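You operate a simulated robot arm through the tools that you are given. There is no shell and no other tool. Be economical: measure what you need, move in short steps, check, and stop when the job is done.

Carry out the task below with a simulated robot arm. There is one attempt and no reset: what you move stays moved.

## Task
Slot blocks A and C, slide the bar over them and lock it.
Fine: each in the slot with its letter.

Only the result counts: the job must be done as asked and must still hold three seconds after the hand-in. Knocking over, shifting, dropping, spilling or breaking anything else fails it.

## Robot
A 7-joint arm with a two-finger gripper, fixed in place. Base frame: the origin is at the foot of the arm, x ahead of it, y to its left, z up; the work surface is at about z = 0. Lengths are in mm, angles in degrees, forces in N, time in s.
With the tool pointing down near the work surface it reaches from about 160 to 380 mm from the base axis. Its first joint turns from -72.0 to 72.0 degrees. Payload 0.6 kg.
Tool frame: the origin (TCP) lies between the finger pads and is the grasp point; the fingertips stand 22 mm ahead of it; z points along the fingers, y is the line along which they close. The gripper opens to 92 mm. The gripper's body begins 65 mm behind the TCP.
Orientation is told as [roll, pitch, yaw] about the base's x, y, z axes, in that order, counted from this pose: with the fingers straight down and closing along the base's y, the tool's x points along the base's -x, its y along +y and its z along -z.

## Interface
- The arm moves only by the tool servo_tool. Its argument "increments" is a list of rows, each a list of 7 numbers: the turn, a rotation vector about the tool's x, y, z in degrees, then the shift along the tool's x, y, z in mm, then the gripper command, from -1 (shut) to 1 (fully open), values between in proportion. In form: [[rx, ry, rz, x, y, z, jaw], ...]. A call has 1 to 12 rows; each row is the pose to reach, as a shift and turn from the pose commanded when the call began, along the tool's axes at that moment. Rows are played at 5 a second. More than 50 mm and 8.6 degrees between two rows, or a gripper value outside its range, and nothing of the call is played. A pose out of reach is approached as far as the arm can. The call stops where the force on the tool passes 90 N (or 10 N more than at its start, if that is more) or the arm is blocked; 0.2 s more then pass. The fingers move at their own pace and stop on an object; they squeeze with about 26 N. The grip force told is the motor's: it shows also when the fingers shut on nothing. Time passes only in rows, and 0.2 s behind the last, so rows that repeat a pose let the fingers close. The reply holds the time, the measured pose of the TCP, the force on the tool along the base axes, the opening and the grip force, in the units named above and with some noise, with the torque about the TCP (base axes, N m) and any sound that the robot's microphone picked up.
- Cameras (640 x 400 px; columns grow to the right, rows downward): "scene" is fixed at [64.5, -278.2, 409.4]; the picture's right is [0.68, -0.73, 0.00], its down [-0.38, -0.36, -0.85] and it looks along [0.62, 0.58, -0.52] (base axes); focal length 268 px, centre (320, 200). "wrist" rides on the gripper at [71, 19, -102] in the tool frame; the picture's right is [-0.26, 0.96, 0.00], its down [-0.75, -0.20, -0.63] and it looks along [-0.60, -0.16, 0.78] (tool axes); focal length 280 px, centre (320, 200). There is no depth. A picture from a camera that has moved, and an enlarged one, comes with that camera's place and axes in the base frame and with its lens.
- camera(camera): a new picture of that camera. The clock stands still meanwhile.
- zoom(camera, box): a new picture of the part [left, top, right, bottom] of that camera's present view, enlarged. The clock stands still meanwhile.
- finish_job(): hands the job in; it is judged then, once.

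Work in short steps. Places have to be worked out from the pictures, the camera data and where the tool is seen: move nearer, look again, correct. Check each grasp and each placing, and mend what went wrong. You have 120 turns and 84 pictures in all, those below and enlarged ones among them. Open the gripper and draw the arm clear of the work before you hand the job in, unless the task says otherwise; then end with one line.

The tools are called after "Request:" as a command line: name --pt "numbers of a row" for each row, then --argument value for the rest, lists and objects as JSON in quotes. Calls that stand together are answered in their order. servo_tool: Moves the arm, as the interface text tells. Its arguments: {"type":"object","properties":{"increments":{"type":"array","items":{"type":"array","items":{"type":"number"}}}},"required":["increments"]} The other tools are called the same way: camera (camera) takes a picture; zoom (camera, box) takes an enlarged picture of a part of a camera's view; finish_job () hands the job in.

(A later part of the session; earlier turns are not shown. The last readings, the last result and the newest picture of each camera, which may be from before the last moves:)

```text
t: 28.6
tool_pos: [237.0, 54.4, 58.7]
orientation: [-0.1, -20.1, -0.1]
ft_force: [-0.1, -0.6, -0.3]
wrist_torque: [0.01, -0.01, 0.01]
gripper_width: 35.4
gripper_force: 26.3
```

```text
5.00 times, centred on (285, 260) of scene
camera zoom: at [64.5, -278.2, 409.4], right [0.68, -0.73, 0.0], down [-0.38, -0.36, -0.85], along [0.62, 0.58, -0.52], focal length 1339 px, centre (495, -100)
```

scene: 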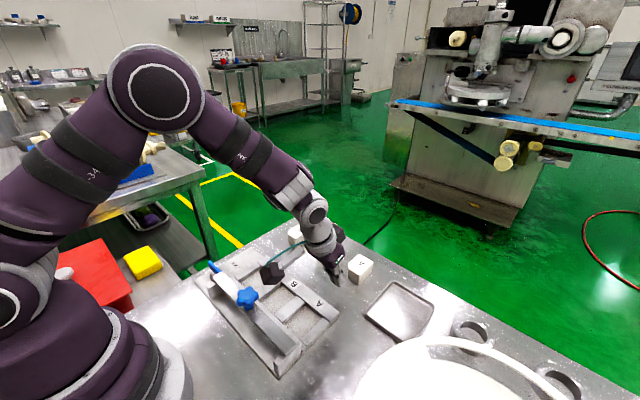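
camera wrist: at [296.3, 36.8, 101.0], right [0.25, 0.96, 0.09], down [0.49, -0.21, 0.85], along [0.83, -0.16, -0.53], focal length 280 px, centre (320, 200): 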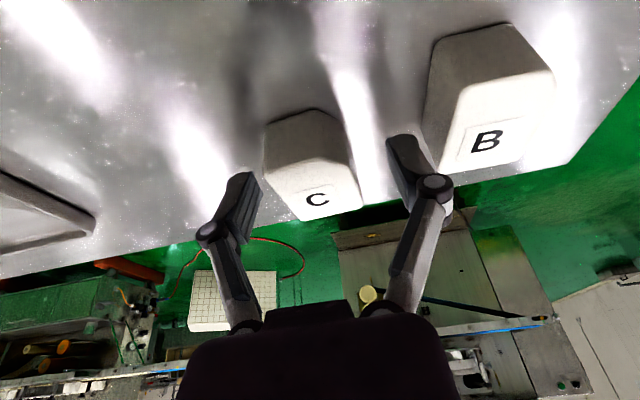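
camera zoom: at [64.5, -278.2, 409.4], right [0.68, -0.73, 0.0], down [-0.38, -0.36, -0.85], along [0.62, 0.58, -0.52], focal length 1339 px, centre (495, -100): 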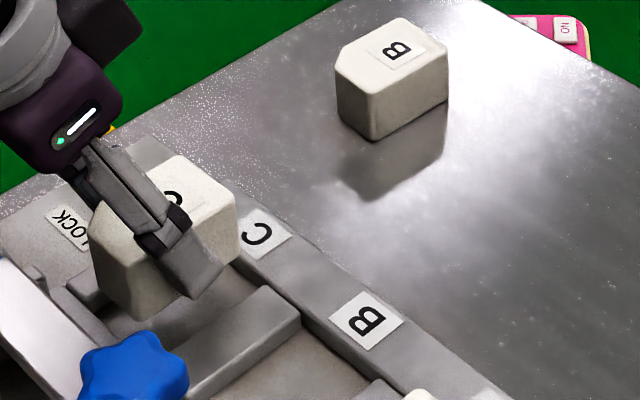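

C is aligned to within about 1 mm. I'll lower it into the slot with small steps near contact.

Request:
servo_tool --pt "0 0 0 0 -0.6 0 -1" --pt "0 0 0 1.7 -0.6 4.7 -1" --pt "0 0 0 3.4 -0.6 9.4 -1" --pt "0 0 0 4.8 -0.6 13.2 -1" --pt "0 0 0 5.5 -0.6 15 -1" --pt "0 0 0 6.2 -0.6 16.9 -1" --pt "0 0 0 6.2 -0.6 16.9 -1"

Request:
zoom --camera "scene" --box '[220, 240, 310, 310]'

Request:
zoom --camera "wrist" --box '[220, 20, 440, 180]'

```text
t: 30.2
tool_pos: [237.2, 55.0, 41.6]
orientation: [0.0, -20.1, -0.1]
ft_force: [1.0, 0.3, -1.4]
wrist_torque: [0.0, -0.01, 0.02]
gripper_width: 35.2
gripper_force: 26.3
```

```text
5.71 times, centred on (265, 275) of scene
camera zoom: at [64.5, -278.2, 409.4], right [0.68, -0.73, 0.0], down [-0.38, -0.36, -0.85], along [0.62, 0.58, -0.52], focal length 1531 px, centre (634, -229)
```

zoom: 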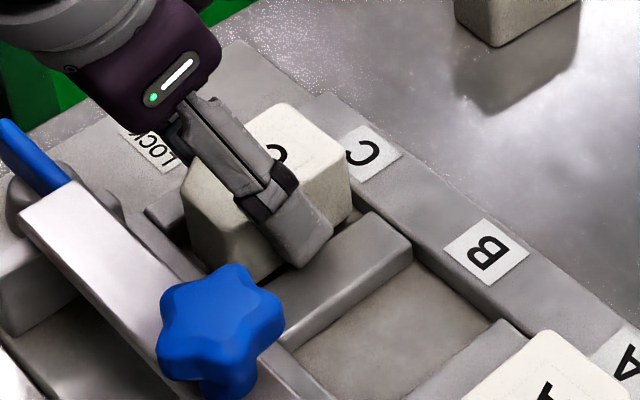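

```text
2.50 times, centred on (330, 100) of wrist
camera zoom: at [136.2, 73.7, 112.2], right [0.25, 0.96, 0.09], down [0.49, -0.21, 0.85], along [0.83, -0.16, -0.53], focal length 701 px, centre (295, 450)
```

zoom: 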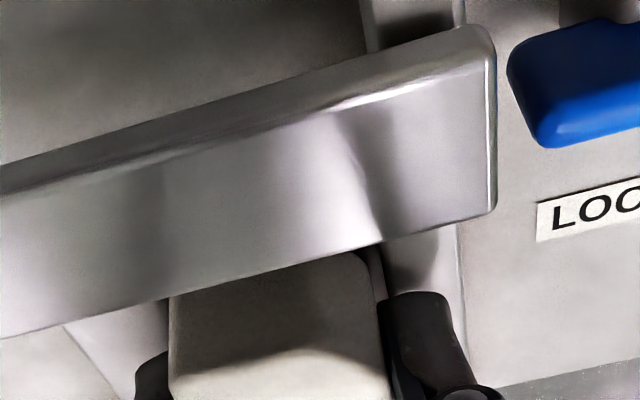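

The block is entering the slot cleanly. I'll go 3 mm lower, release, open slightly and rise.

Request:
servo_tool --pt "0 0 0 0.35 0 0.95 -1" --pt "0 0 0 0.7 0 1.9 -1" --pt "0 0 0 1.05 0 2.8 -1" --pt "0 0 0 1.05 0 2.8 -1"

```text
t: 31.2
tool_pos: [236.0, 53.2, 37.3]
orientation: [0.1, -20.1, 0.0]
ft_force: [0.5, 0.1, -0.4]
wrist_torque: [0.0, 0.03, 0.0]
gripper_width: 35.3
gripper_force: 26.2
```

There's no contact, and the tips are just above the walls. Releasing and rising.

Request:
servo_tool --pt "0 0 0 0 0 0 0" --pt "0 0 0 0 0 0 0" --pt "0 0 0 0 0 0 0.1" --pt "0 0 0 -4 0 -11 0.1" --pt "0 0 0 -12 0 -33 0.1" --pt "0 0 0 -20 0 -55 0.1" --pt "0 0 0 -32 0 -88 0.1" --pt "0 0 0 -48 0 -130 0"

Request:
zoom --camera "scene" --box '[190, 230, 350, 380]'

Request:
camera --camera "wrist"

```text
t: 33.0
tool_pos: [236.9, 53.7, 178.2]
orientation: [-0.1, -20.1, -0.1]
ft_force: [0.1, -0.3, 0.3]
wrist_torque: [0.02, 0.01, -0.02]
gripper_width: 45.9
gripper_force: 0.1
```

```text
2.67 times, centred on (270, 305) of scene
camera zoom: at [64.5, -278.2, 409.4], right [0.68, -0.73, 0.0], down [-0.38, -0.36, -0.85], along [0.62, 0.58, -0.52], focal length 714 px, centre (453, -80)
```

zoom: 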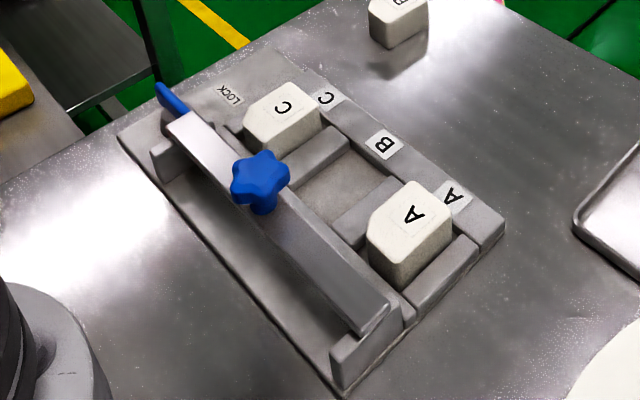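

```text
36 pictures are left
camera wrist: at [136.2, 73.2, 249.2], right [0.25, 0.96, 0.09], down [0.49, -0.21, 0.85], along [0.83, -0.16, -0.53], focal length 280 px, centre (320, 200)
```

wrist: 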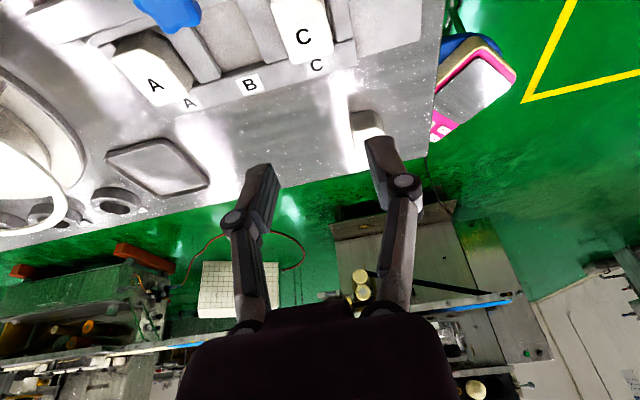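

A and C are both seated in their slots. Next I'll go vertical above the knob and look at the bar.

Request:
servo_tool --pt "0 7 0 12 -17 -12 0.5" --pt "0 14 0 24 -34 -23 0.5" --pt "0 20 0 35.5 -50 -34.2 0.5" --pt "0 20 0 35.5 -50 -34.2 0.5"

Request:
camera --camera "wrist"

Request:
zoom --camera "scene" --box '[190, 230, 350, 380]'

```text
t: 34.0
tool_pos: [191.5, 4.8, 196.3]
orientation: [0.0, 0.0, 0.0]
ft_force: [0.5, 0.0, -0.4]
wrist_torque: [0.01, 0.01, 0.0]
gripper_width: 69.2
gripper_force: 0.0
```

```text
35 pictures are left
camera wrist: at [120.2, 24.1, 298.2], right [0.26, 0.96, 0.0], down [0.75, -0.21, 0.63], along [0.6, -0.16, -0.78], focal length 280 px, centre (320, 200)
```

wrist: 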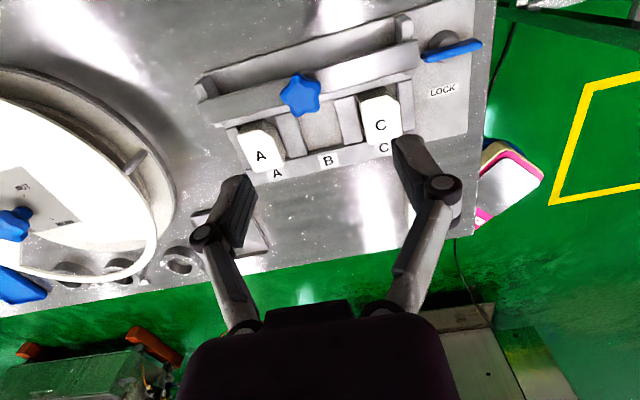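

```text
2.67 times, centred on (270, 305) of scene
camera zoom: at [64.5, -278.2, 409.4], right [0.68, -0.73, 0.0], down [-0.38, -0.36, -0.85], along [0.62, 0.58, -0.52], focal length 714 px, centre (453, -80)
```

zoom: 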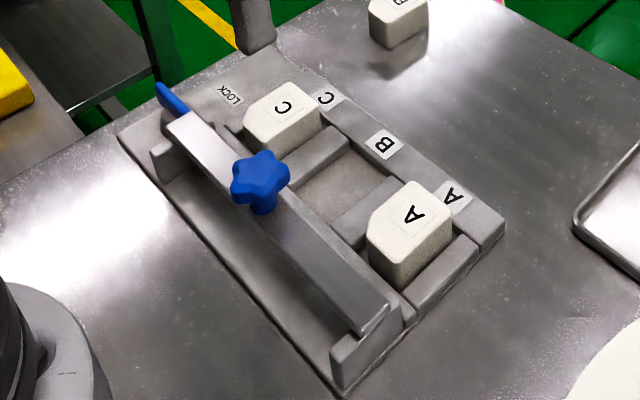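

Request:
zoom --camera "wrist" --box '[190, 0, 490, 190]'

```text
2.11 times, centred on (340, 95) of wrist
camera zoom: at [120.2, 24.1, 298.2], right [0.26, 0.96, 0.0], down [0.75, -0.21, 0.63], along [0.6, -0.16, -0.78], focal length 590 px, centre (278, 421)
```

zoom: 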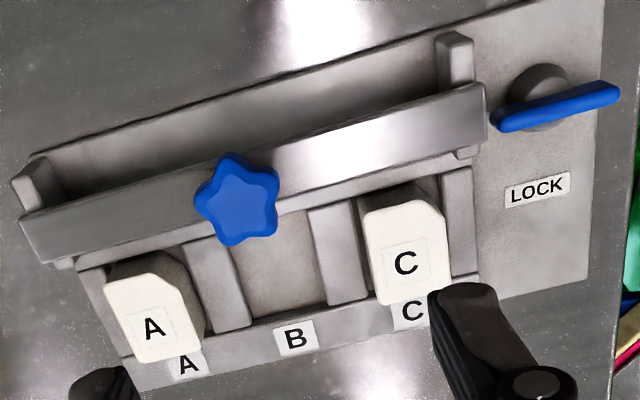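

The knob is at about (189.5,-9.5) with its top at z≈65. The bar top is at z≈40 to 43 and the block tops at ≈34. I'll descend over the knob in two stages.

Request:
servo_tool --pt "0 0 0 1 -7 25 0.5" --pt "0 0 0 2 -14.3 50 0.5" --pt "0 0 0 2 -14.3 75 0.5" --pt "0 0 0 2 -14.3 90 0.5" --pt "0 0 0 2 -14.3 90 0.5"

Request:
camera --camera "wrist"

Request:
zoom --camera "scene" --box '[180, 200, 320, 330]'

```text
t: 35.2
tool_pos: [189.9, -11.1, 107.0]
orientation: [-0.1, -0.1, -0.1]
ft_force: [-0.6, -0.1, -0.6]
wrist_torque: [0.01, 0.04, 0.02]
gripper_width: 68.8
gripper_force: 0.1
```

```text
32 pictures are left
camera wrist: at [118.4, 8.4, 207.7], right [0.26, 0.96, 0.0], down [0.75, -0.21, 0.63], along [0.6, -0.16, -0.78], focal length 280 px, centre (320, 200)
```

wrist: 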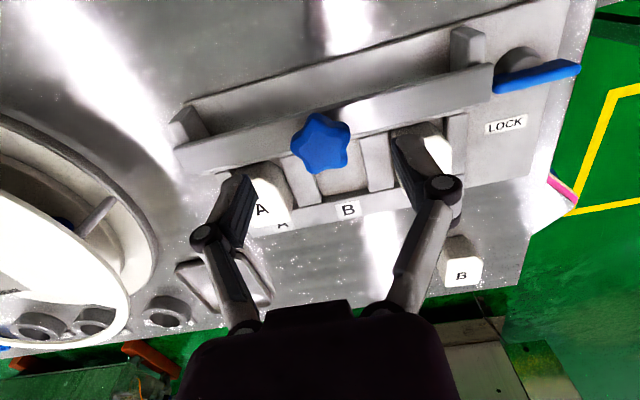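

```text
3.08 times, centred on (250, 265) of scene
camera zoom: at [64.5, -278.2, 409.4], right [0.68, -0.73, 0.0], down [-0.38, -0.36, -0.85], along [0.62, 0.58, -0.52], focal length 824 px, centre (535, 0)
```

zoom: 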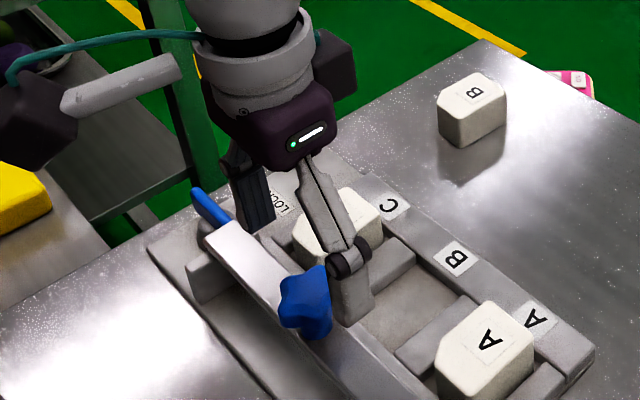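

The knob is centred between the fingers. I'll descend to z≈70 and close on it.

Request:
servo_tool --pt "0 0 0 0.5 1 12 0.5" --pt "0 0 0 0.5 1 24 0.5" --pt "0 0 0 0.5 1 30 0.5" --pt "0 0 0 0.5 1 36 0.5" --pt "0 0 0 0.5 1 36 0" --pt "0 0 0 0.5 1 36 -1" --pt "0 0 0 0.5 1 36 -1" --pt "0 0 0 0.5 1 36 -1" --pt "0 0 0 0.5 1 36 -1"

Request:
zoom --camera "scene" --box '[180, 230, 320, 360]'

```text
t: 37.2
tool_pos: [188.7, -10.7, 70.2]
orientation: [0.1, -0.1, 0.0]
ft_force: [0.8, 14.5, 1.8]
wrist_torque: [0.16, -0.09, 0.02]
gripper_width: 31.8
gripper_force: 28.4
```

```text
3.08 times, centred on (250, 295) of scene
camera zoom: at [64.5, -278.2, 409.4], right [0.68, -0.73, 0.0], down [-0.38, -0.36, -0.85], along [0.62, 0.58, -0.52], focal length 824 px, centre (535, -92)
```

zoom: 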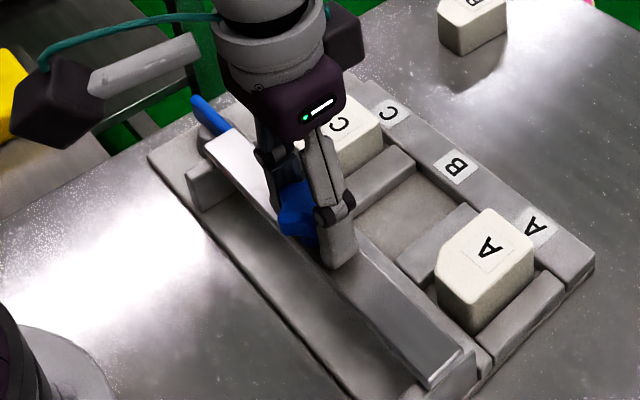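

I have the knob. A 14 N side load shows I'm off by about 1 mm in y, so I'll ease that and slide the bar 12 mm in +x to test.

Request:
servo_tool --pt "0 0 0 0 1 0 -1" --pt "0 0 0 -4 1 0 -1" --pt "0 0 0 -8 1 0 -1" --pt "0 0 0 -12 1 0 -1"

Request:
zoom --camera "scene" --box '[180, 230, 320, 360]'

```text
t: 38.2
tool_pos: [201.3, -10.6, 70.3]
orientation: [-0.1, -0.1, -0.2]
ft_force: [0.3, -9.2, -27.2]
wrist_torque: [0.0, 0.14, -0.01]
gripper_width: 31.7
gripper_force: 28.2
```

```text
3.08 times, centred on (250, 295) of scene
camera zoom: at [64.6, -278.2, 409.4], right [0.68, -0.73, 0.0], down [-0.38, -0.36, -0.85], along [0.62, 0.58, -0.52], focal length 824 px, centre (535, -92)
```

zoom: 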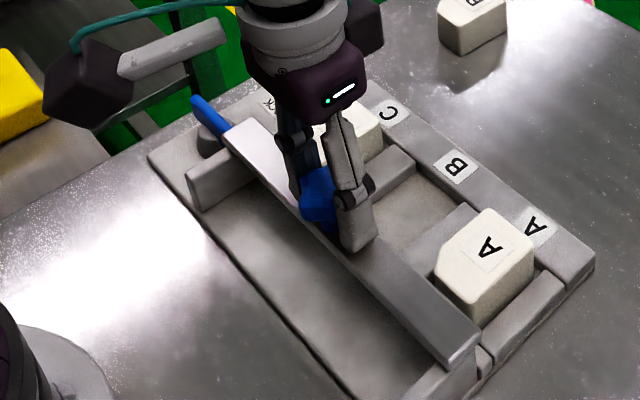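

The bar slides well along its rails. I'll continue in +x, easing z and y slightly.

Request:
servo_tool --pt "0 0 0 -4 -0.4 0.5 -1" --pt "0 0 0 -8 -0.4 0.5 -1" --pt "0 0 0 -12 -0.4 0.5 -1" --pt "0 0 0 -16 -0.4 0.5 -1"

Request:
zoom --camera "scene" --box '[180, 230, 340, 380]'

```text
t: 39.2
tool_pos: [218.2, -8.7, 70.4]
orientation: [-0.2, -0.3, -0.2]
ft_force: [-0.1, -18.8, 6.7]
wrist_torque: [-0.16, -0.15, 0.07]
gripper_width: 31.8
gripper_force: 28.3
```

```text
2.67 times, centred on (260, 305) of scene
camera zoom: at [64.5, -278.2, 409.4], right [0.68, -0.73, 0.0], down [-0.38, -0.36, -0.85], along [0.63, 0.58, -0.52], focal length 714 px, centre (480, -80)
```

zoom: 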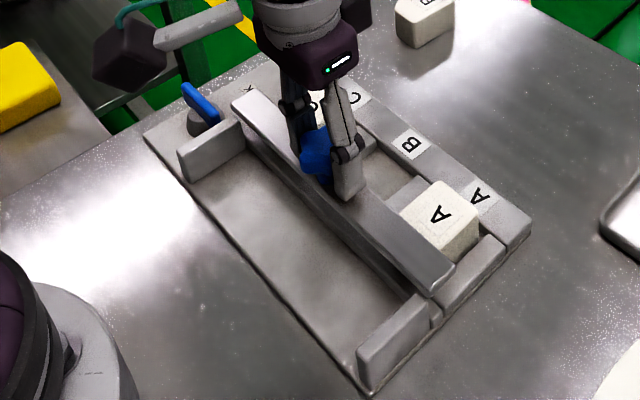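

The bar is clearing the block tops. I'll continue to x≈242, shifting y by -0.7.

Request:
servo_tool --pt "0 0 0 -4 -0.7 0 -1" --pt "0 0 0 -8 -0.8 0 -1" --pt "0 0 0 -12 -0.8 0 -1" --pt "0 0 0 -16 -0.9 0 -1" --pt "0 0 0 -20 -0.9 0 -1" --pt "0 0 0 -23 -1 0 -1"

Request:
zoom --camera "scene" --box '[180, 230, 340, 380]'

```text
t: 40.6
tool_pos: [242.8, -8.7, 68.8]
orientation: [0.2, -0.3, 0.1]
ft_force: [0.3, -0.3, -0.2]
wrist_torque: [-0.01, -0.01, -0.01]
gripper_width: 0.1
gripper_force: 28.0
```

```text
2.67 times, centred on (260, 305) of scene
camera zoom: at [64.6, -278.1, 409.4], right [0.68, -0.73, 0.0], down [-0.38, -0.36, -0.85], along [0.62, 0.58, -0.52], focal length 714 px, centre (480, -80)
```

zoom: 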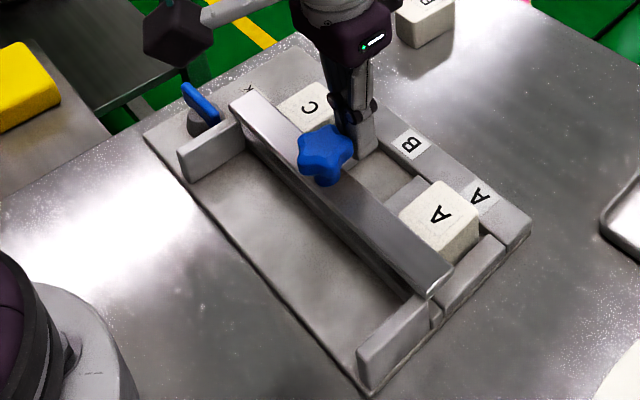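

The bar stopped and the fingers slid off the knob. I'll see whether it hit its end of travel or a block.

Request:
zoom --camera "scene" --box '[270, 280, 350, 360]'

Request:
zoom --camera "scene" --box '[220, 240, 320, 310]'

Request:
camera --camera "wrist"

```text
5.00 times, centred on (310, 320) of scene
camera zoom: at [64.6, -278.1, 409.4], right [0.68, -0.73, 0.0], down [-0.38, -0.36, -0.85], along [0.62, 0.58, -0.52], focal length 1339 px, centre (370, -400)
```

zoom: 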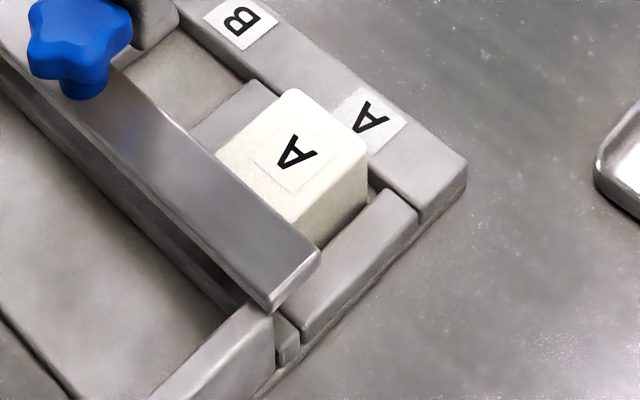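

```text
5.71 times, centred on (270, 275) of scene
camera zoom: at [64.6, -278.1, 409.4], right [0.68, -0.73, 0.0], down [-0.38, -0.36, -0.85], along [0.62, 0.58, -0.52], focal length 1531 px, centre (606, -229)
```

zoom: 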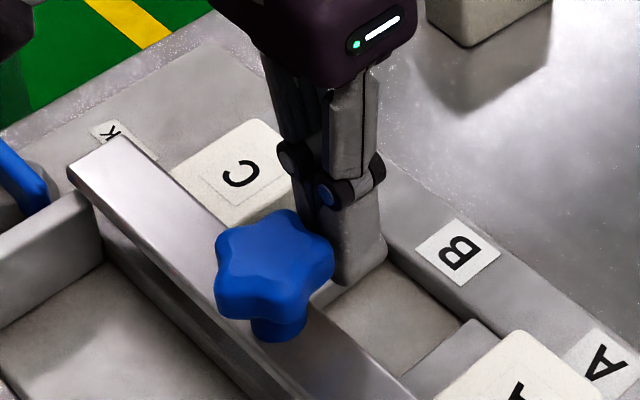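

```text
24 pictures are left
camera wrist: at [170.4, 9.8, 171.4], right [0.26, 0.97, 0.0], down [0.75, -0.2, 0.63], along [0.61, -0.16, -0.78], focal length 280 px, centre (320, 200)
```

wrist: 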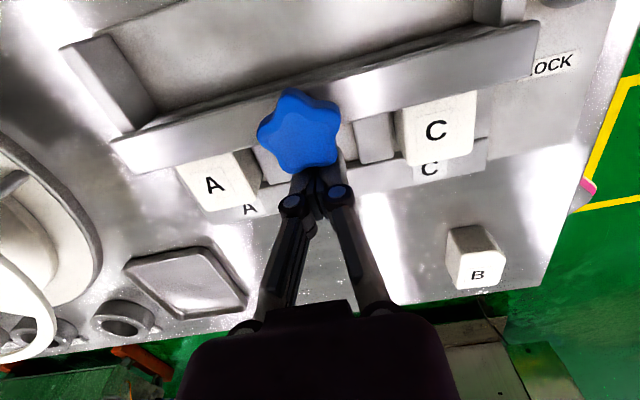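

The blocks haven't moved and the bar (x≈217) lies over their near edges. I'll test whether more travel remains by pushing the knob from behind with closed fingers.

Request:
servo_tool --pt "0 0 0 0 0 -22 -1" --pt "0 0 0 0 -1 -45 -1" --pt "0 0 0 30 -1 -45 -1" --pt "0 0 0 58 -2 -45 -1" --pt "0 0 0 58 -2 -22 -1" --pt "0 0 0 58 -2 0 -1" --pt "0 0 0 52 -2 0 -1"

Request:
servo_tool --pt "0 0 0 -2 0 0 -1" --pt "0 0 0 -4 0 0 -1" --pt "0 0 0 -6 0 0 -1" --pt "0 0 0 -8 0 0 -1" --pt "0 0 0 -10 0 0 -1" --pt "0 0 0 -12 0 0 -1"

Request:
zoom --camera "scene" --box '[180, 230, 340, 380]'

```text
t: 42.2
tool_pos: [188.6, -12.0, 70.7]
orientation: [0.1, -0.3, -0.1]
ft_force: [0.2, -1.0, -0.1]
wrist_torque: [0.01, 0.0, 0.0]
gripper_width: 0.2
gripper_force: 27.9
```

```text
t: 43.6
tool_pos: [200.4, -12.8, 71.0]
orientation: [-0.1, -0.1, -0.1]
ft_force: [0.5, 0.1, 0.5]
wrist_torque: [0.03, -0.01, -0.02]
gripper_width: 0.1
gripper_force: 28.3
```

```text
2.67 times, centred on (260, 305) of scene
camera zoom: at [64.5, -278.2, 409.4], right [0.68, -0.73, 0.0], down [-0.38, -0.36, -0.85], along [0.62, 0.58, -0.52], focal length 714 px, centre (480, -80)
```

zoom: 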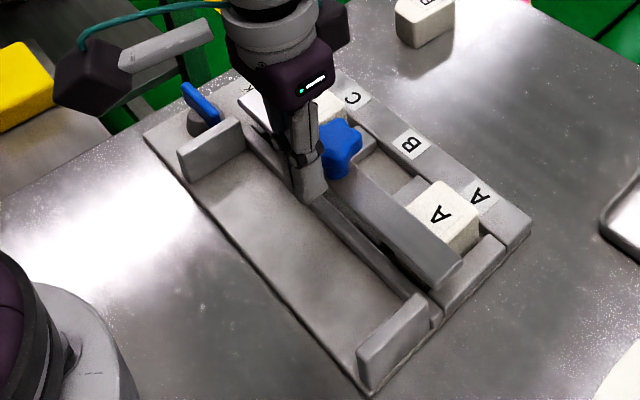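

The bar moves on with little force. I'll keep pushing in small steps.

Request:
servo_tool --pt "0 0 0 -2 1 0 -1" --pt "0 0 0 -4 1 0 -1" --pt "0 0 0 -6 1 0 -1" --pt "0 0 0 -8 1 0 -1" --pt "0 0 0 -10 1 0 -1" --pt "0 0 0 -12 1 0 -1" --pt "0 0 0 -14 1 0 -1"

Request:
zoom --camera "scene" --box '[180, 230, 340, 380]'

```text
t: 44.6
tool_pos: [201.5, -11.5, 69.1]
orientation: [0.0, 1.5, -0.1]
ft_force: [-13.2, 0.6, 3.6]
wrist_torque: [-0.06, -0.11, -0.03]
gripper_width: 5.8
gripper_force: 27.6
stopped in row 5: the force on the tool passed its limit at 93 N (the readings are from after the stop); the commanded pose is now the measured one
```

```text
2.67 times, centred on (260, 305) of scene
camera zoom: at [64.6, -278.2, 409.4], right [0.68, -0.73, 0.0], down [-0.38, -0.36, -0.85], along [0.62, 0.58, -0.52], focal length 714 px, centre (480, -80)
```

zoom: 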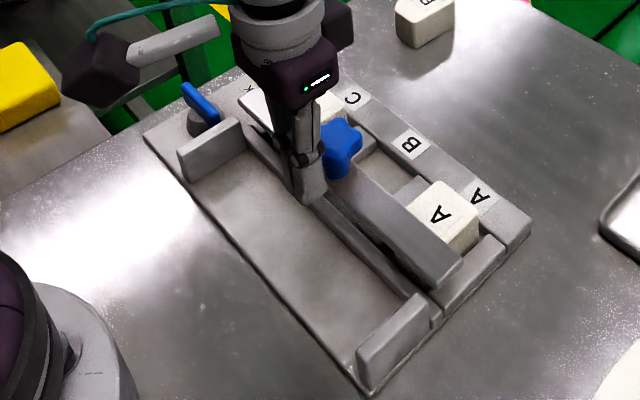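

The bar has reached a hard stop (93 N) at knob x≈224, and the blocks are unmoved. I'll back off, rise and look at the lever.

Request:
servo_tool --pt "0 0 0 3 0 0 -1" --pt "0 0 0 8 0 -15 -1" --pt "0 0 0 10 0 -50 -1" --pt "0 0 0 10 30 -65 -1" --pt "0 0 0 10 60 -80 -1" --pt "0 0 0 10 90 -80 -1" --pt "0 0 0 10 110 -80 -1" --pt "0 0 0 10 110 -80 -1"

Request:
zoom --camera "wrist" --box '[200, 0, 440, 150]'

Request:
zoom --camera "scene" --box '[190, 240, 270, 310]'

```text
t: 46.4
tool_pos: [195.4, 100.0, 149.1]
orientation: [0.0, 1.3, -0.1]
ft_force: [-1.5, -0.4, -0.3]
wrist_torque: [-0.01, 0.04, 0.0]
gripper_width: 0.0
gripper_force: 28.3
```

```text
2.67 times, centred on (320, 75) of wrist
camera zoom: at [127.2, 119.8, 252.3], right [0.26, 0.96, -0.01], down [0.77, -0.21, 0.61], along [0.58, -0.17, -0.79], focal length 748 px, centre (320, 533)
```

zoom: 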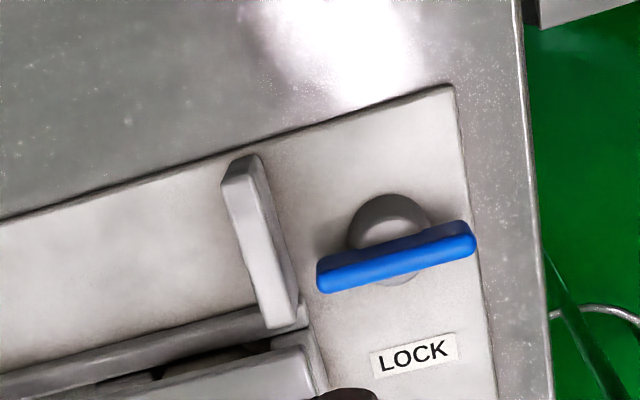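

```text
5.71 times, centred on (230, 275) of scene
camera zoom: at [64.5, -278.2, 409.4], right [0.68, -0.73, 0.0], down [-0.38, -0.36, -0.85], along [0.62, 0.58, -0.52], focal length 1531 px, centre (834, -229)
```

zoom: 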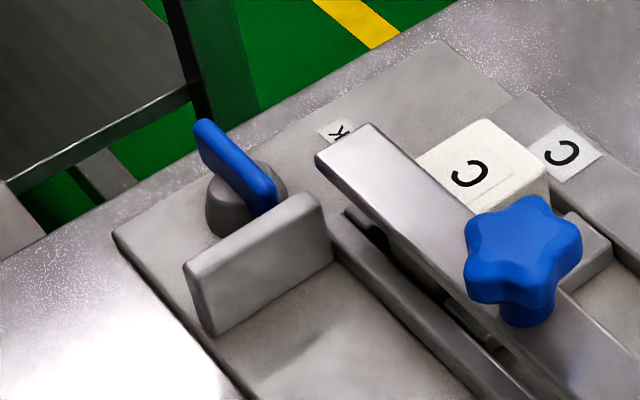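

The handle is a 46 mm blue bar centred at about (198,121) with its top at z≈29, lying along y, and it has to turn toward LOCK. I'll go above it, correct the small pitch error, then yaw the gripper 90° to clamp it across x.

Request:
servo_tool --pt "0 -1.3 0 -1 10 10 -0.4" --pt "0 -1.3 0 -2.5 21 20 -0.4"

Request:
servo_tool --pt "0 0 -8 0 0 0 -0.4" --pt "0 0 -16 0 0 0 -0.4" --pt "0 0 -24 0 0 0 -0.4" --pt "0 0 -32 0 0 0 -0.4" --pt "0 0 -40 0 0 0 -0.4" --pt "0 0 -48 0 0 0 -0.4" --pt "0 0 -56 0 0 0 -0.4" --pt "0 0 -64 0 0 0 -0.4" --pt "0 0 -72 0 0 0 -0.4" --pt "0 0 -80 0 0 0 -0.4" --pt "0 0 -88 0 0 0 -0.4" --pt "0 0 -90 0 0 0 -0.4"

Request:
camera --camera "wrist"

```text
t: 47.0
tool_pos: [196.0, 121.0, 127.9]
orientation: [0.0, 0.1, -0.1]
ft_force: [0.4, -0.1, -0.7]
wrist_torque: [0.0, -0.02, 0.02]
gripper_width: 27.7
gripper_force: 0.1
```

```text
t: 49.6
tool_pos: [197.1, 120.3, 129.2]
orientation: [0.1, 0.1, 90.0]
ft_force: [-1.4, -0.5, 0.6]
wrist_torque: [0.01, 0.04, 0.0]
gripper_width: 27.7
gripper_force: 0.1
```

```text
19 pictures are left
camera wrist: at [177.0, 49.4, 231.2], right [-0.97, 0.26, 0.0], down [0.21, 0.75, 0.62], along [0.16, 0.6, -0.78], focal length 280 px, centre (320, 200)
```

wrist: 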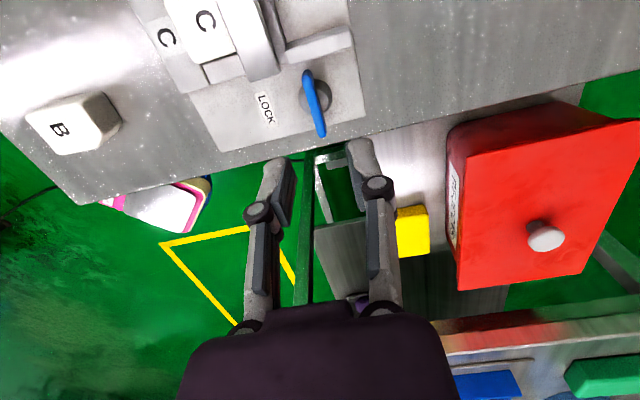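

The handle is under the gripper, between the fingers. I'll descend around it carefully.

Request:
servo_tool --pt "0 0 0 0 -1.5 25 -0.4" --pt "0 0 0 0 -1.5 50 -0.4" --pt "0 0 0 0 -1.5 70 -0.4" --pt "0 0 0 0 -1.5 80 -0.4" --pt "0 0 0 0 -1.5 86 -0.4"

Request:
servo_tool --pt "0 0 0 0 0 1 -0.4" --pt "0 0 0 0 0 2 -0.4" --pt "0 0 0 0 0 3 -0.4"

Request:
zoom --camera "wrist" --box '[220, 60, 420, 200]'

Request:
zoom --camera "scene" --box '[180, 230, 260, 300]'

```text
t: 50.8
tool_pos: [196.4, 119.8, 42.6]
orientation: [0.1, 0.1, 89.9]
ft_force: [0.1, 0.4, -0.3]
wrist_torque: [0.02, -0.01, 0.0]
gripper_width: 27.8
gripper_force: 0.2
```

```text
t: 51.6
tool_pos: [199.2, 120.6, 40.6]
orientation: [-0.1, 0.0, 89.8]
ft_force: [7.6, -0.3, 12.9]
wrist_torque: [-0.01, -0.34, -0.05]
gripper_width: 35.9
gripper_force: 4.7
```

```text
2.86 times, centred on (320, 130) of wrist
camera zoom: at [178.9, 49.3, 141.5], right [-0.96, 0.26, 0.0], down [0.21, 0.75, 0.63], along [0.17, 0.6, -0.78], focal length 801 px, centre (320, 400)
```

zoom: 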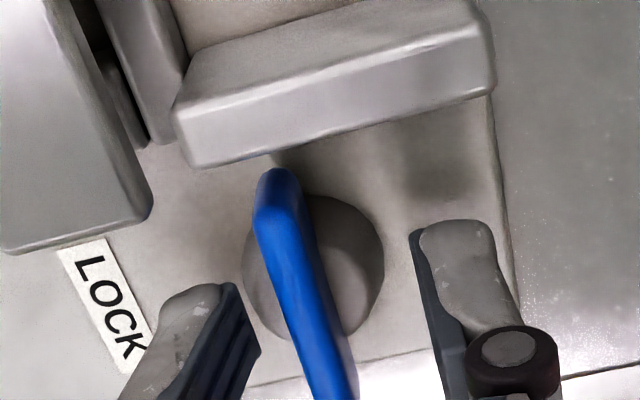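

```text
5.71 times, centred on (220, 265) of scene
camera zoom: at [64.5, -278.2, 409.4], right [0.68, -0.73, 0.0], down [-0.38, -0.36, -0.85], along [0.63, 0.58, -0.52], focal length 1531 px, centre (891, -171)
```

zoom: 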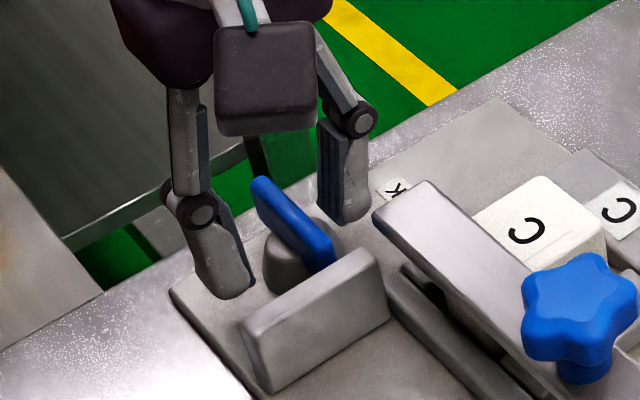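

The fingertips touched the round base under the handle. I'll rise 2 mm and close on the handle.

Request:
servo_tool --pt "0 0 0 0 0 -2.2 -0.4" --pt "0 0 0 0 0 -2.2 -0.7" --pt "0 0 0 0 0 -2.2 -1" --pt "0 0 0 0 0 -2.2 -1" --pt "0 0 0 0 0 -2.2 -1"

```text
t: 52.4
tool_pos: [199.9, 120.6, 44.5]
orientation: [-0.4, -0.1, 89.7]
ft_force: [14.5, 1.8, 8.3]
wrist_torque: [-0.2, -0.31, -0.03]
gripper_width: 6.8
gripper_force: 27.6
stopped in row 3: the force on the tool passed its limit at 107 N (the readings are from after the stop); the commanded pose is now the measured one
```

The handle is gripped (6.8 mm). I'll relieve the side load, then try a small clockwise turn to find the free direction.

Request:
servo_tool --pt "0 0 0 0 -0.6 0 -1" --pt "0 0 0 0 -0.6 0 -1"

Request:
servo_tool --pt "0 0 3 0 0 0 -1" --pt "0 0 6 0 0 0 -1" --pt "0 0 10 0 0 0 -1"

Request:
zoom --camera "scene" --box '[180, 230, 260, 300]'

```text
t: 53.0
tool_pos: [200.2, 120.8, 43.9]
orientation: [-0.2, -0.1, 89.8]
ft_force: [16.9, 1.9, 26.5]
wrist_torque: [0.02, -0.35, -0.02]
gripper_width: 6.8
gripper_force: 28.4
```

```text
t: 53.8
tool_pos: [199.8, 121.0, 42.4]
orientation: [-0.2, -0.1, 79.8]
ft_force: [33.0, 5.5, -5.1]
wrist_torque: [0.22, -0.57, 0.01]
gripper_width: 6.8
gripper_force: 27.8
```

```text
5.71 times, centred on (220, 265) of scene
camera zoom: at [64.5, -278.2, 409.4], right [0.68, -0.73, 0.0], down [-0.38, -0.36, -0.85], along [0.63, 0.58, -0.52], focal length 1531 px, centre (891, -171)
```

zoom: 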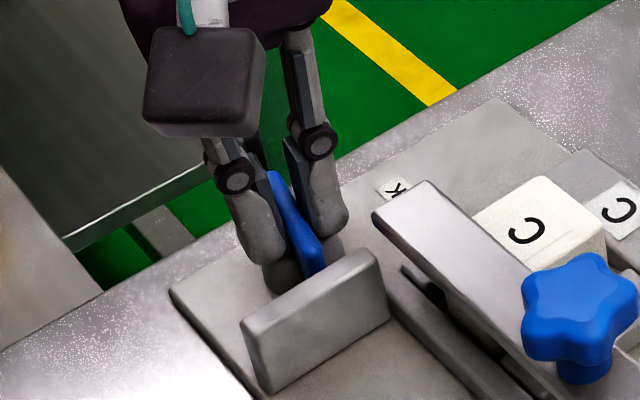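

The handle turns freely clockwise. The side load in x means the axis lies about 1.5 mm further in +x, so I'll correct that and keep turning.

Request:
servo_tool --pt "0 0 0 -0.3 -1.5 0 -1" --pt "0 0 7 -0.3 -1.5 0 -1" --pt "0 0 14 -0.3 -1.5 0 -1" --pt "0 0 21 -0.3 -1.5 0 -1" --pt "0 0 28 -0.3 -1.5 0 -1"

```text
t: 55.1
tool_pos: [199.8, 119.8, 42.9]
orientation: [0.1, 0.0, 51.8]
ft_force: [-3.7, -2.0, 18.6]
wrist_torque: [-0.09, 0.01, 0.01]
gripper_width: 6.9
gripper_force: 27.7
stopped in row 5: the force on the tool passed its limit at 92 N (the readings are from after the stop); the commanded pose is now the measured one
```

The load is low again after that stop. I'll continue turning in smaller steps.

Request:
servo_tool --pt "0 0 4 0 0 -0.3 -1" --pt "0 0 8 0 0 -0.3 -1" --pt "0 0 12 0 0 -0.3 -1" --pt "0 0 16 0 0 -0.3 -1"

Request:
zoom --camera "scene" --box '[180, 230, 260, 300]'

```text
t: 56.1
tool_pos: [199.4, 120.6, 43.7]
orientation: [0.1, 0.1, 35.8]
ft_force: [-4.5, -0.4, 19.2]
wrist_torque: [0.25, -0.41, 0.04]
gripper_width: 7.0
gripper_force: 27.4
```

```text
5.71 times, centred on (220, 265) of scene
camera zoom: at [64.5, -278.2, 409.4], right [0.68, -0.73, 0.0], down [-0.38, -0.35, -0.85], along [0.63, 0.58, -0.52], focal length 1531 px, centre (891, -171)
```

zoom: 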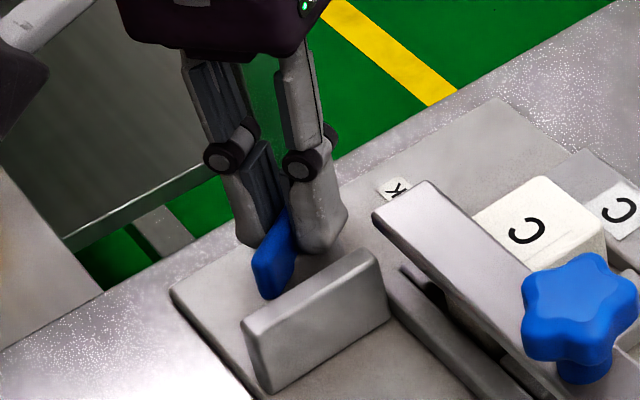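

The handle follows the gripper. I'll turn the remaining 36°.

Request:
servo_tool --pt "0 0 5 0 0 -0.3 -1" --pt "0 0 10 0 0 -0.3 -1" --pt "0 0 15 0 0 -0.3 -1" --pt "0 0 20 0 0 -0.3 -1" --pt "0 0 25 0 0 -0.3 -1" --pt "0 0 30 0 0 -0.3 -1" --pt "0 0 35 0 0 -0.3 -1"

Request:
zoom --camera "scene" --box '[180, 230, 260, 300]'

```text
t: 57.8
tool_pos: [200.0, 120.7, 43.1]
orientation: [0.2, 0.1, 0.8]
ft_force: [2.0, 17.4, 2.9]
wrist_torque: [0.35, 0.67, 0.0]
gripper_width: 6.5
gripper_force: 27.7
```

```text
5.71 times, centred on (220, 265) of scene
camera zoom: at [64.5, -278.2, 409.4], right [0.68, -0.73, 0.0], down [-0.38, -0.36, -0.85], along [0.62, 0.58, -0.52], focal length 1531 px, centre (891, -171)
```

zoom: 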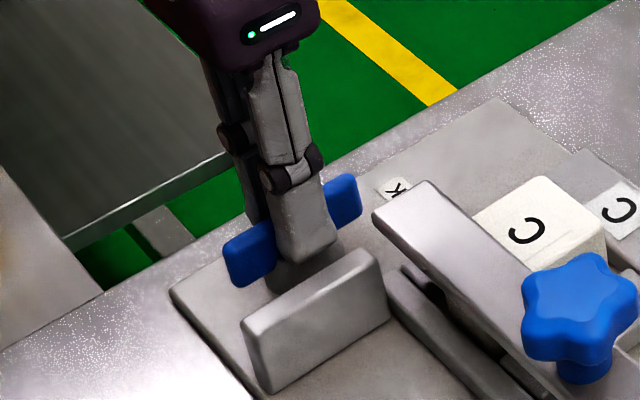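

The handle now points along x at LOCK. I'll test a few more degrees to feel for the end stop.

Request:
servo_tool --pt "0 0 2 0 0.4 0 -1" --pt "0 0 4 0 0.4 0 -1" --pt "0 0 6 0 0.4 0 -1"

Request:
zoom --camera "scene" --box '[180, 230, 260, 300]'

```text
t: 58.5
tool_pos: [199.7, 121.0, 43.8]
orientation: [0.0, 0.3, -5.1]
ft_force: [-5.0, 9.4, 9.6]
wrist_torque: [0.16, 0.26, 0.53]
gripper_width: 8.2
gripper_force: 28.7
```

```text
5.71 times, centred on (220, 265) of scene
camera zoom: at [64.5, -278.2, 409.4], right [0.68, -0.73, 0.0], down [-0.38, -0.35, -0.85], along [0.62, 0.58, -0.52], focal length 1531 px, centre (891, -171)
```

zoom: 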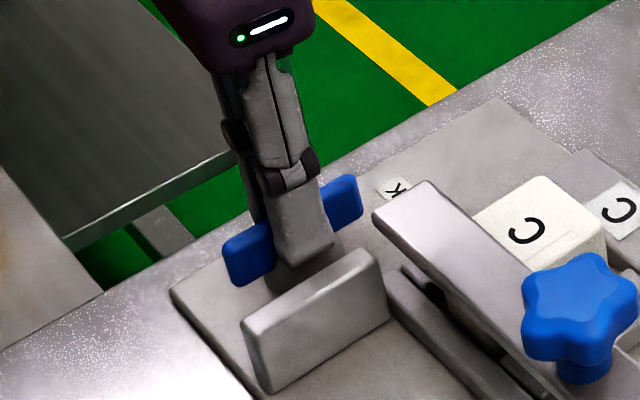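

The torque rises to 0.53 N·m and the handle doesn't move further, so it's at its stop, locked. I'll release and draw clear.

Request:
servo_tool --pt "0 0 -5 0 0 0 -1" --pt "0 0 -5 0 0 0 -0.6" --pt "0 0 -5 0 0 0 -0.6" --pt "0 0 -5 0 0 -10 -0.6" --pt "0 0 -5 0 0 -30 -0.6" --pt "0 0 -5 0 0 -60 -0.6" --pt "0 0 -5 0 0 -100 -0.5" --pt "0 0 -5 0 0 -140 0"

Request:
camera --camera "wrist"

Request:
zoom --camera "scene" --box '[180, 220, 360, 380]'

```text
t: 60.4
tool_pos: [198.8, 122.5, 184.5]
orientation: [0.0, 0.2, -0.1]
ft_force: [0.5, 0.2, 0.1]
wrist_torque: [0.03, 0.01, 0.02]
gripper_width: 45.8
gripper_force: 0.0
```

```text
12 pictures are left
camera wrist: at [129.3, 141.5, 286.2], right [0.26, 0.96, 0.0], down [0.75, -0.21, 0.62], along [0.6, -0.16, -0.78], focal length 280 px, centre (320, 200)
```

wrist: 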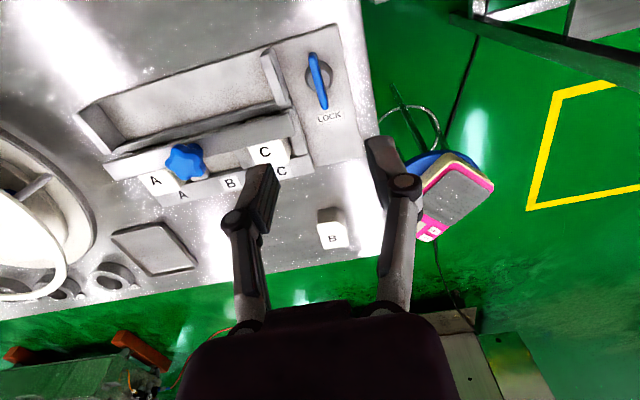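

```text
2.50 times, centred on (270, 300) of scene
camera zoom: at [64.5, -278.2, 409.4], right [0.68, -0.73, 0.0], down [-0.38, -0.36, -0.85], along [0.62, 0.58, -0.52], focal length 670 px, centre (445, -50)
```

zoom: 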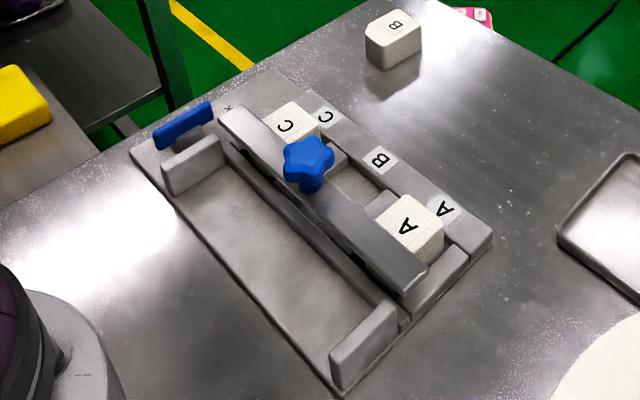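

It looks locked. Before handing in I'll inspect under the bar and the blocks' seating, to be sure the stop was the real end of travel.

Request:
zoom --camera "scene" --box '[225, 255, 285, 295]'

Request:
zoom --camera "scene" --box '[280, 290, 340, 345]'

Request:
zoom --camera "wrist" --box '[70, 20, 370, 220]'

```text
10.00 times, centred on (255, 275) of scene
camera zoom: at [64.5, -278.2, 409.4], right [0.68, -0.73, 0.0], down [-0.38, -0.36, -0.85], along [0.62, 0.58, -0.52], focal length 2679 px, centre (970, -550)
```

zoom: 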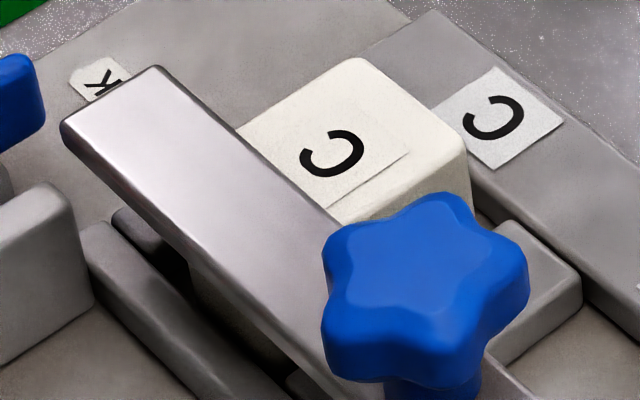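

```text
7.27 times, centred on (310, 318) of scene
camera zoom: at [64.5, -278.2, 409.4], right [0.68, -0.73, 0.0], down [-0.38, -0.36, -0.85], along [0.62, 0.58, -0.52], focal length 1948 px, centre (393, -654)
```

zoom: 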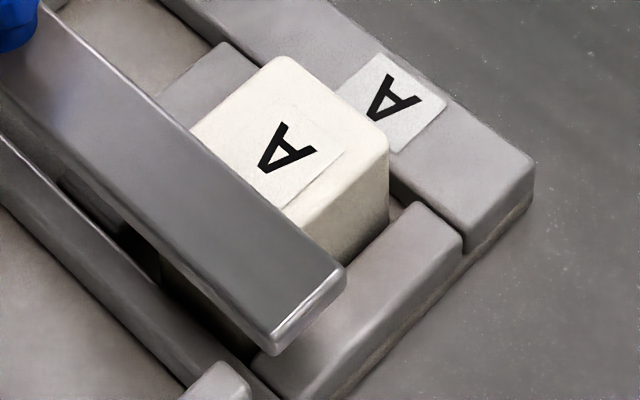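

```text
2.00 times, centred on (220, 120) of wrist
camera zoom: at [129.3, 141.5, 286.2], right [0.26, 0.96, 0.0], down [0.75, -0.21, 0.62], along [0.6, -0.16, -0.78], focal length 561 px, centre (520, 360)
```

zoom: 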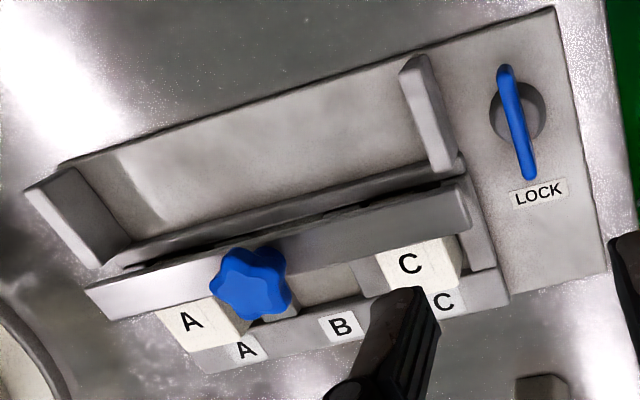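

The blocks are flat, the bar lies over both, and the handle points at LOCK. I'll check that the lock holds by gently pushing the knob back from the far side.

Request:
servo_tool --pt "0 0 0 -12 -27 10 -1" --pt "0 0 0 -24 -54 20 -1" --pt "0 0 0 -36 -81 30 -1" --pt "0 0 0 -48 -108 40 -1" --pt "0 0 0 -57 -131.5 50 -1" --pt "0 0 0 -57 -131.5 80 -1" --pt "0 0 0 -57 -131.5 113 -1" --pt "0 0 0 -57 -131.5 113 -1"

Request:
servo_tool --pt "0 0 0 2 0 0 -1" --pt "0 0 0 4 0 0 -1" --pt "0 0 0 6 0 0 -1" --pt "0 0 0 7 0 0 -1" --pt "0 0 0 8 0 0 -1" --pt "0 0 0 9 0 0 -1"

Request:
zoom --camera "scene" --box '[180, 220, 360, 380]'

```text
t: 62.1
tool_pos: [258.1, -11.6, 70.2]
orientation: [0.0, -0.1, -0.2]
ft_force: [0.1, -0.5, 0.2]
wrist_torque: [0.01, 0.01, 0.01]
gripper_width: 0.0
gripper_force: 25.9
```

```text
t: 63.5
tool_pos: [249.0, -11.3, 71.8]
orientation: [0.1, 0.0, -0.2]
ft_force: [-0.3, 0.3, -0.5]
wrist_torque: [0.03, 0.01, 0.0]
gripper_width: 0.0
gripper_force: 25.8
```

```text
2.50 times, centred on (270, 300) of scene
camera zoom: at [64.5, -278.2, 409.4], right [0.68, -0.73, 0.0], down [-0.38, -0.36, -0.85], along [0.62, 0.58, -0.52], focal length 670 px, centre (445, -50)
```

zoom: 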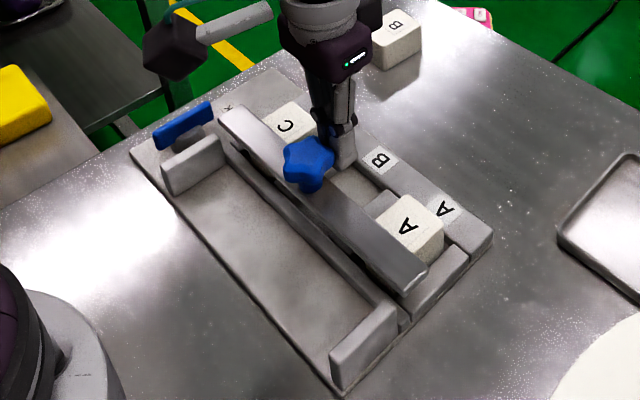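

No contact yet. I'll push on in 1 mm steps.

Request:
servo_tool --pt "0 0 0 1 0 0 -1" --pt "0 0 0 2 0 0 -1" --pt "0 0 0 3 0 0 -1" --pt "0 0 0 4 0 0 -1" --pt "0 0 0 5 0 0 -1"

Request:
zoom --camera "scene" --box '[180, 220, 360, 380]'

```text
t: 64.8
tool_pos: [245.2, -10.4, 71.1]
orientation: [0.0, -0.8, -0.2]
ft_force: [59.8, -5.8, -21.5]
wrist_torque: [0.22, -0.18, 0.03]
gripper_width: 6.0
gripper_force: 27.8
```

```text
2.50 times, centred on (270, 300) of scene
camera zoom: at [64.6, -278.2, 409.4], right [0.68, -0.73, 0.0], down [-0.38, -0.36, -0.85], along [0.62, 0.58, -0.52], focal length 670 px, centre (445, -50)
```

zoom: 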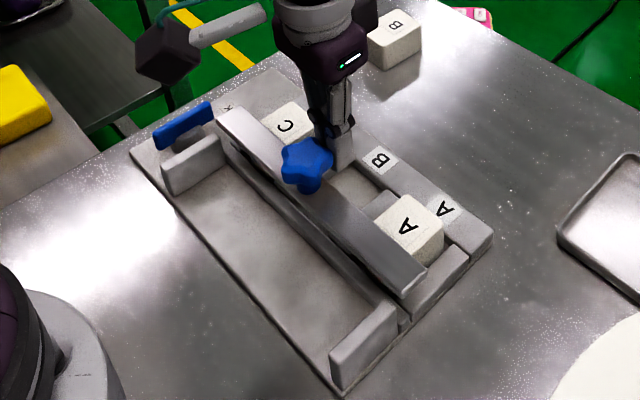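

The lock holds the bar against 60 N. I'll back off and check that it settled where it was.

Request:
servo_tool --pt "0 0 0 -6 0 0 -1" --pt "0 0 0 -10 0 -20 -1" --pt "0 0 0 -10 0 -50 -1" --pt "0 0 0 -10 0 -90 -0.5" --pt "0 0 0 -10 0 -130 0.5" --pt "0 0 0 -10 0 -150 1" --pt "0 0 0 -10 0 -150 1"

Request:
zoom --camera "scene" --box '[180, 220, 360, 380]'

Request:
camera --camera "scene"

```text
t: 66.3
tool_pos: [254.4, -10.2, 221.4]
orientation: [0.2, 0.1, -0.3]
ft_force: [0.1, 0.2, -0.2]
wrist_torque: [0.01, 0.0, -0.05]
gripper_width: 91.7
gripper_force: 0.1
```

```text
2.50 times, centred on (270, 300) of scene
camera zoom: at [64.5, -278.2, 409.4], right [0.68, -0.73, 0.0], down [-0.38, -0.36, -0.85], along [0.62, 0.58, -0.52], focal length 670 px, centre (445, -50)
```

zoom: 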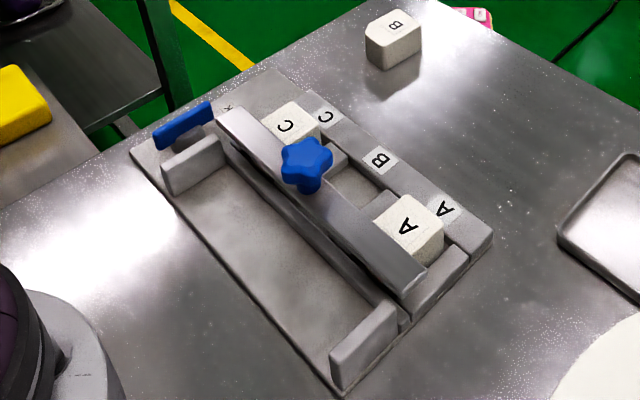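

```text
4 pictures are left
```

scene: 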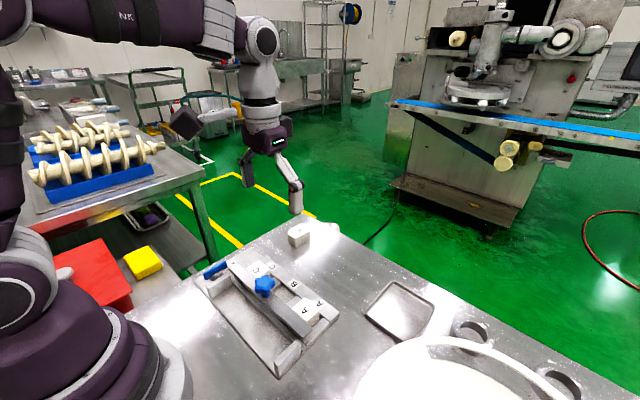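

The bar sits about 1.5 mm back within the lock's slack. I'll nudge it forward to its stop again from behind, gently.

Request:
servo_tool --pt "0 0 0 35 -1 0 -1" --pt "0 0 0 68 -1 0 -1" --pt "0 0 0 68 -1 40 -1" --pt "0 0 0 68 -1 80 -1" --pt "0 0 0 68 -1 120 -1" --pt "0 0 0 68 -1 151 -1" --pt "0 0 0 60 -1 151 -1" --pt "0 0 0 57 -1 151 -1"

Request:
servo_tool --pt "0 0 0 -0.7 0 0 -1" --pt "0 0 0 -1.4 0 0 -1" --pt "0 0 0 -2.1 0 0 -1" --pt "0 0 0 -2.8 0 0 -1"

```text
t: 68.2
tool_pos: [194.3, -12.0, 67.7]
orientation: [0.1, 0.1, -0.3]
ft_force: [0.3, 0.4, 0.6]
wrist_torque: [0.01, 0.01, -0.03]
gripper_width: 0.3
gripper_force: 26.0
```

```text
t: 69.2
tool_pos: [198.8, -12.2, 69.5]
orientation: [0.1, 0.2, -0.1]
ft_force: [-0.2, 0.7, -0.5]
wrist_torque: [0.05, 0.01, -0.05]
gripper_width: 0.2
gripper_force: 25.6
```

No contact yet at x≈198.5. A few more small steps.

Request:
servo_tool --pt "0 0 0 -0.7 0 0 -1" --pt "0 0 0 -1.4 0 0 -1" --pt "0 0 0 -2.1 0 0 -1"

```text
t: 70.0
tool_pos: [200.4, -11.5, 69.5]
orientation: [0.0, 0.4, -0.2]
ft_force: [-12.7, -0.5, -0.7]
wrist_torque: [0.08, -0.06, -0.02]
gripper_width: 5.9
gripper_force: 27.9
```

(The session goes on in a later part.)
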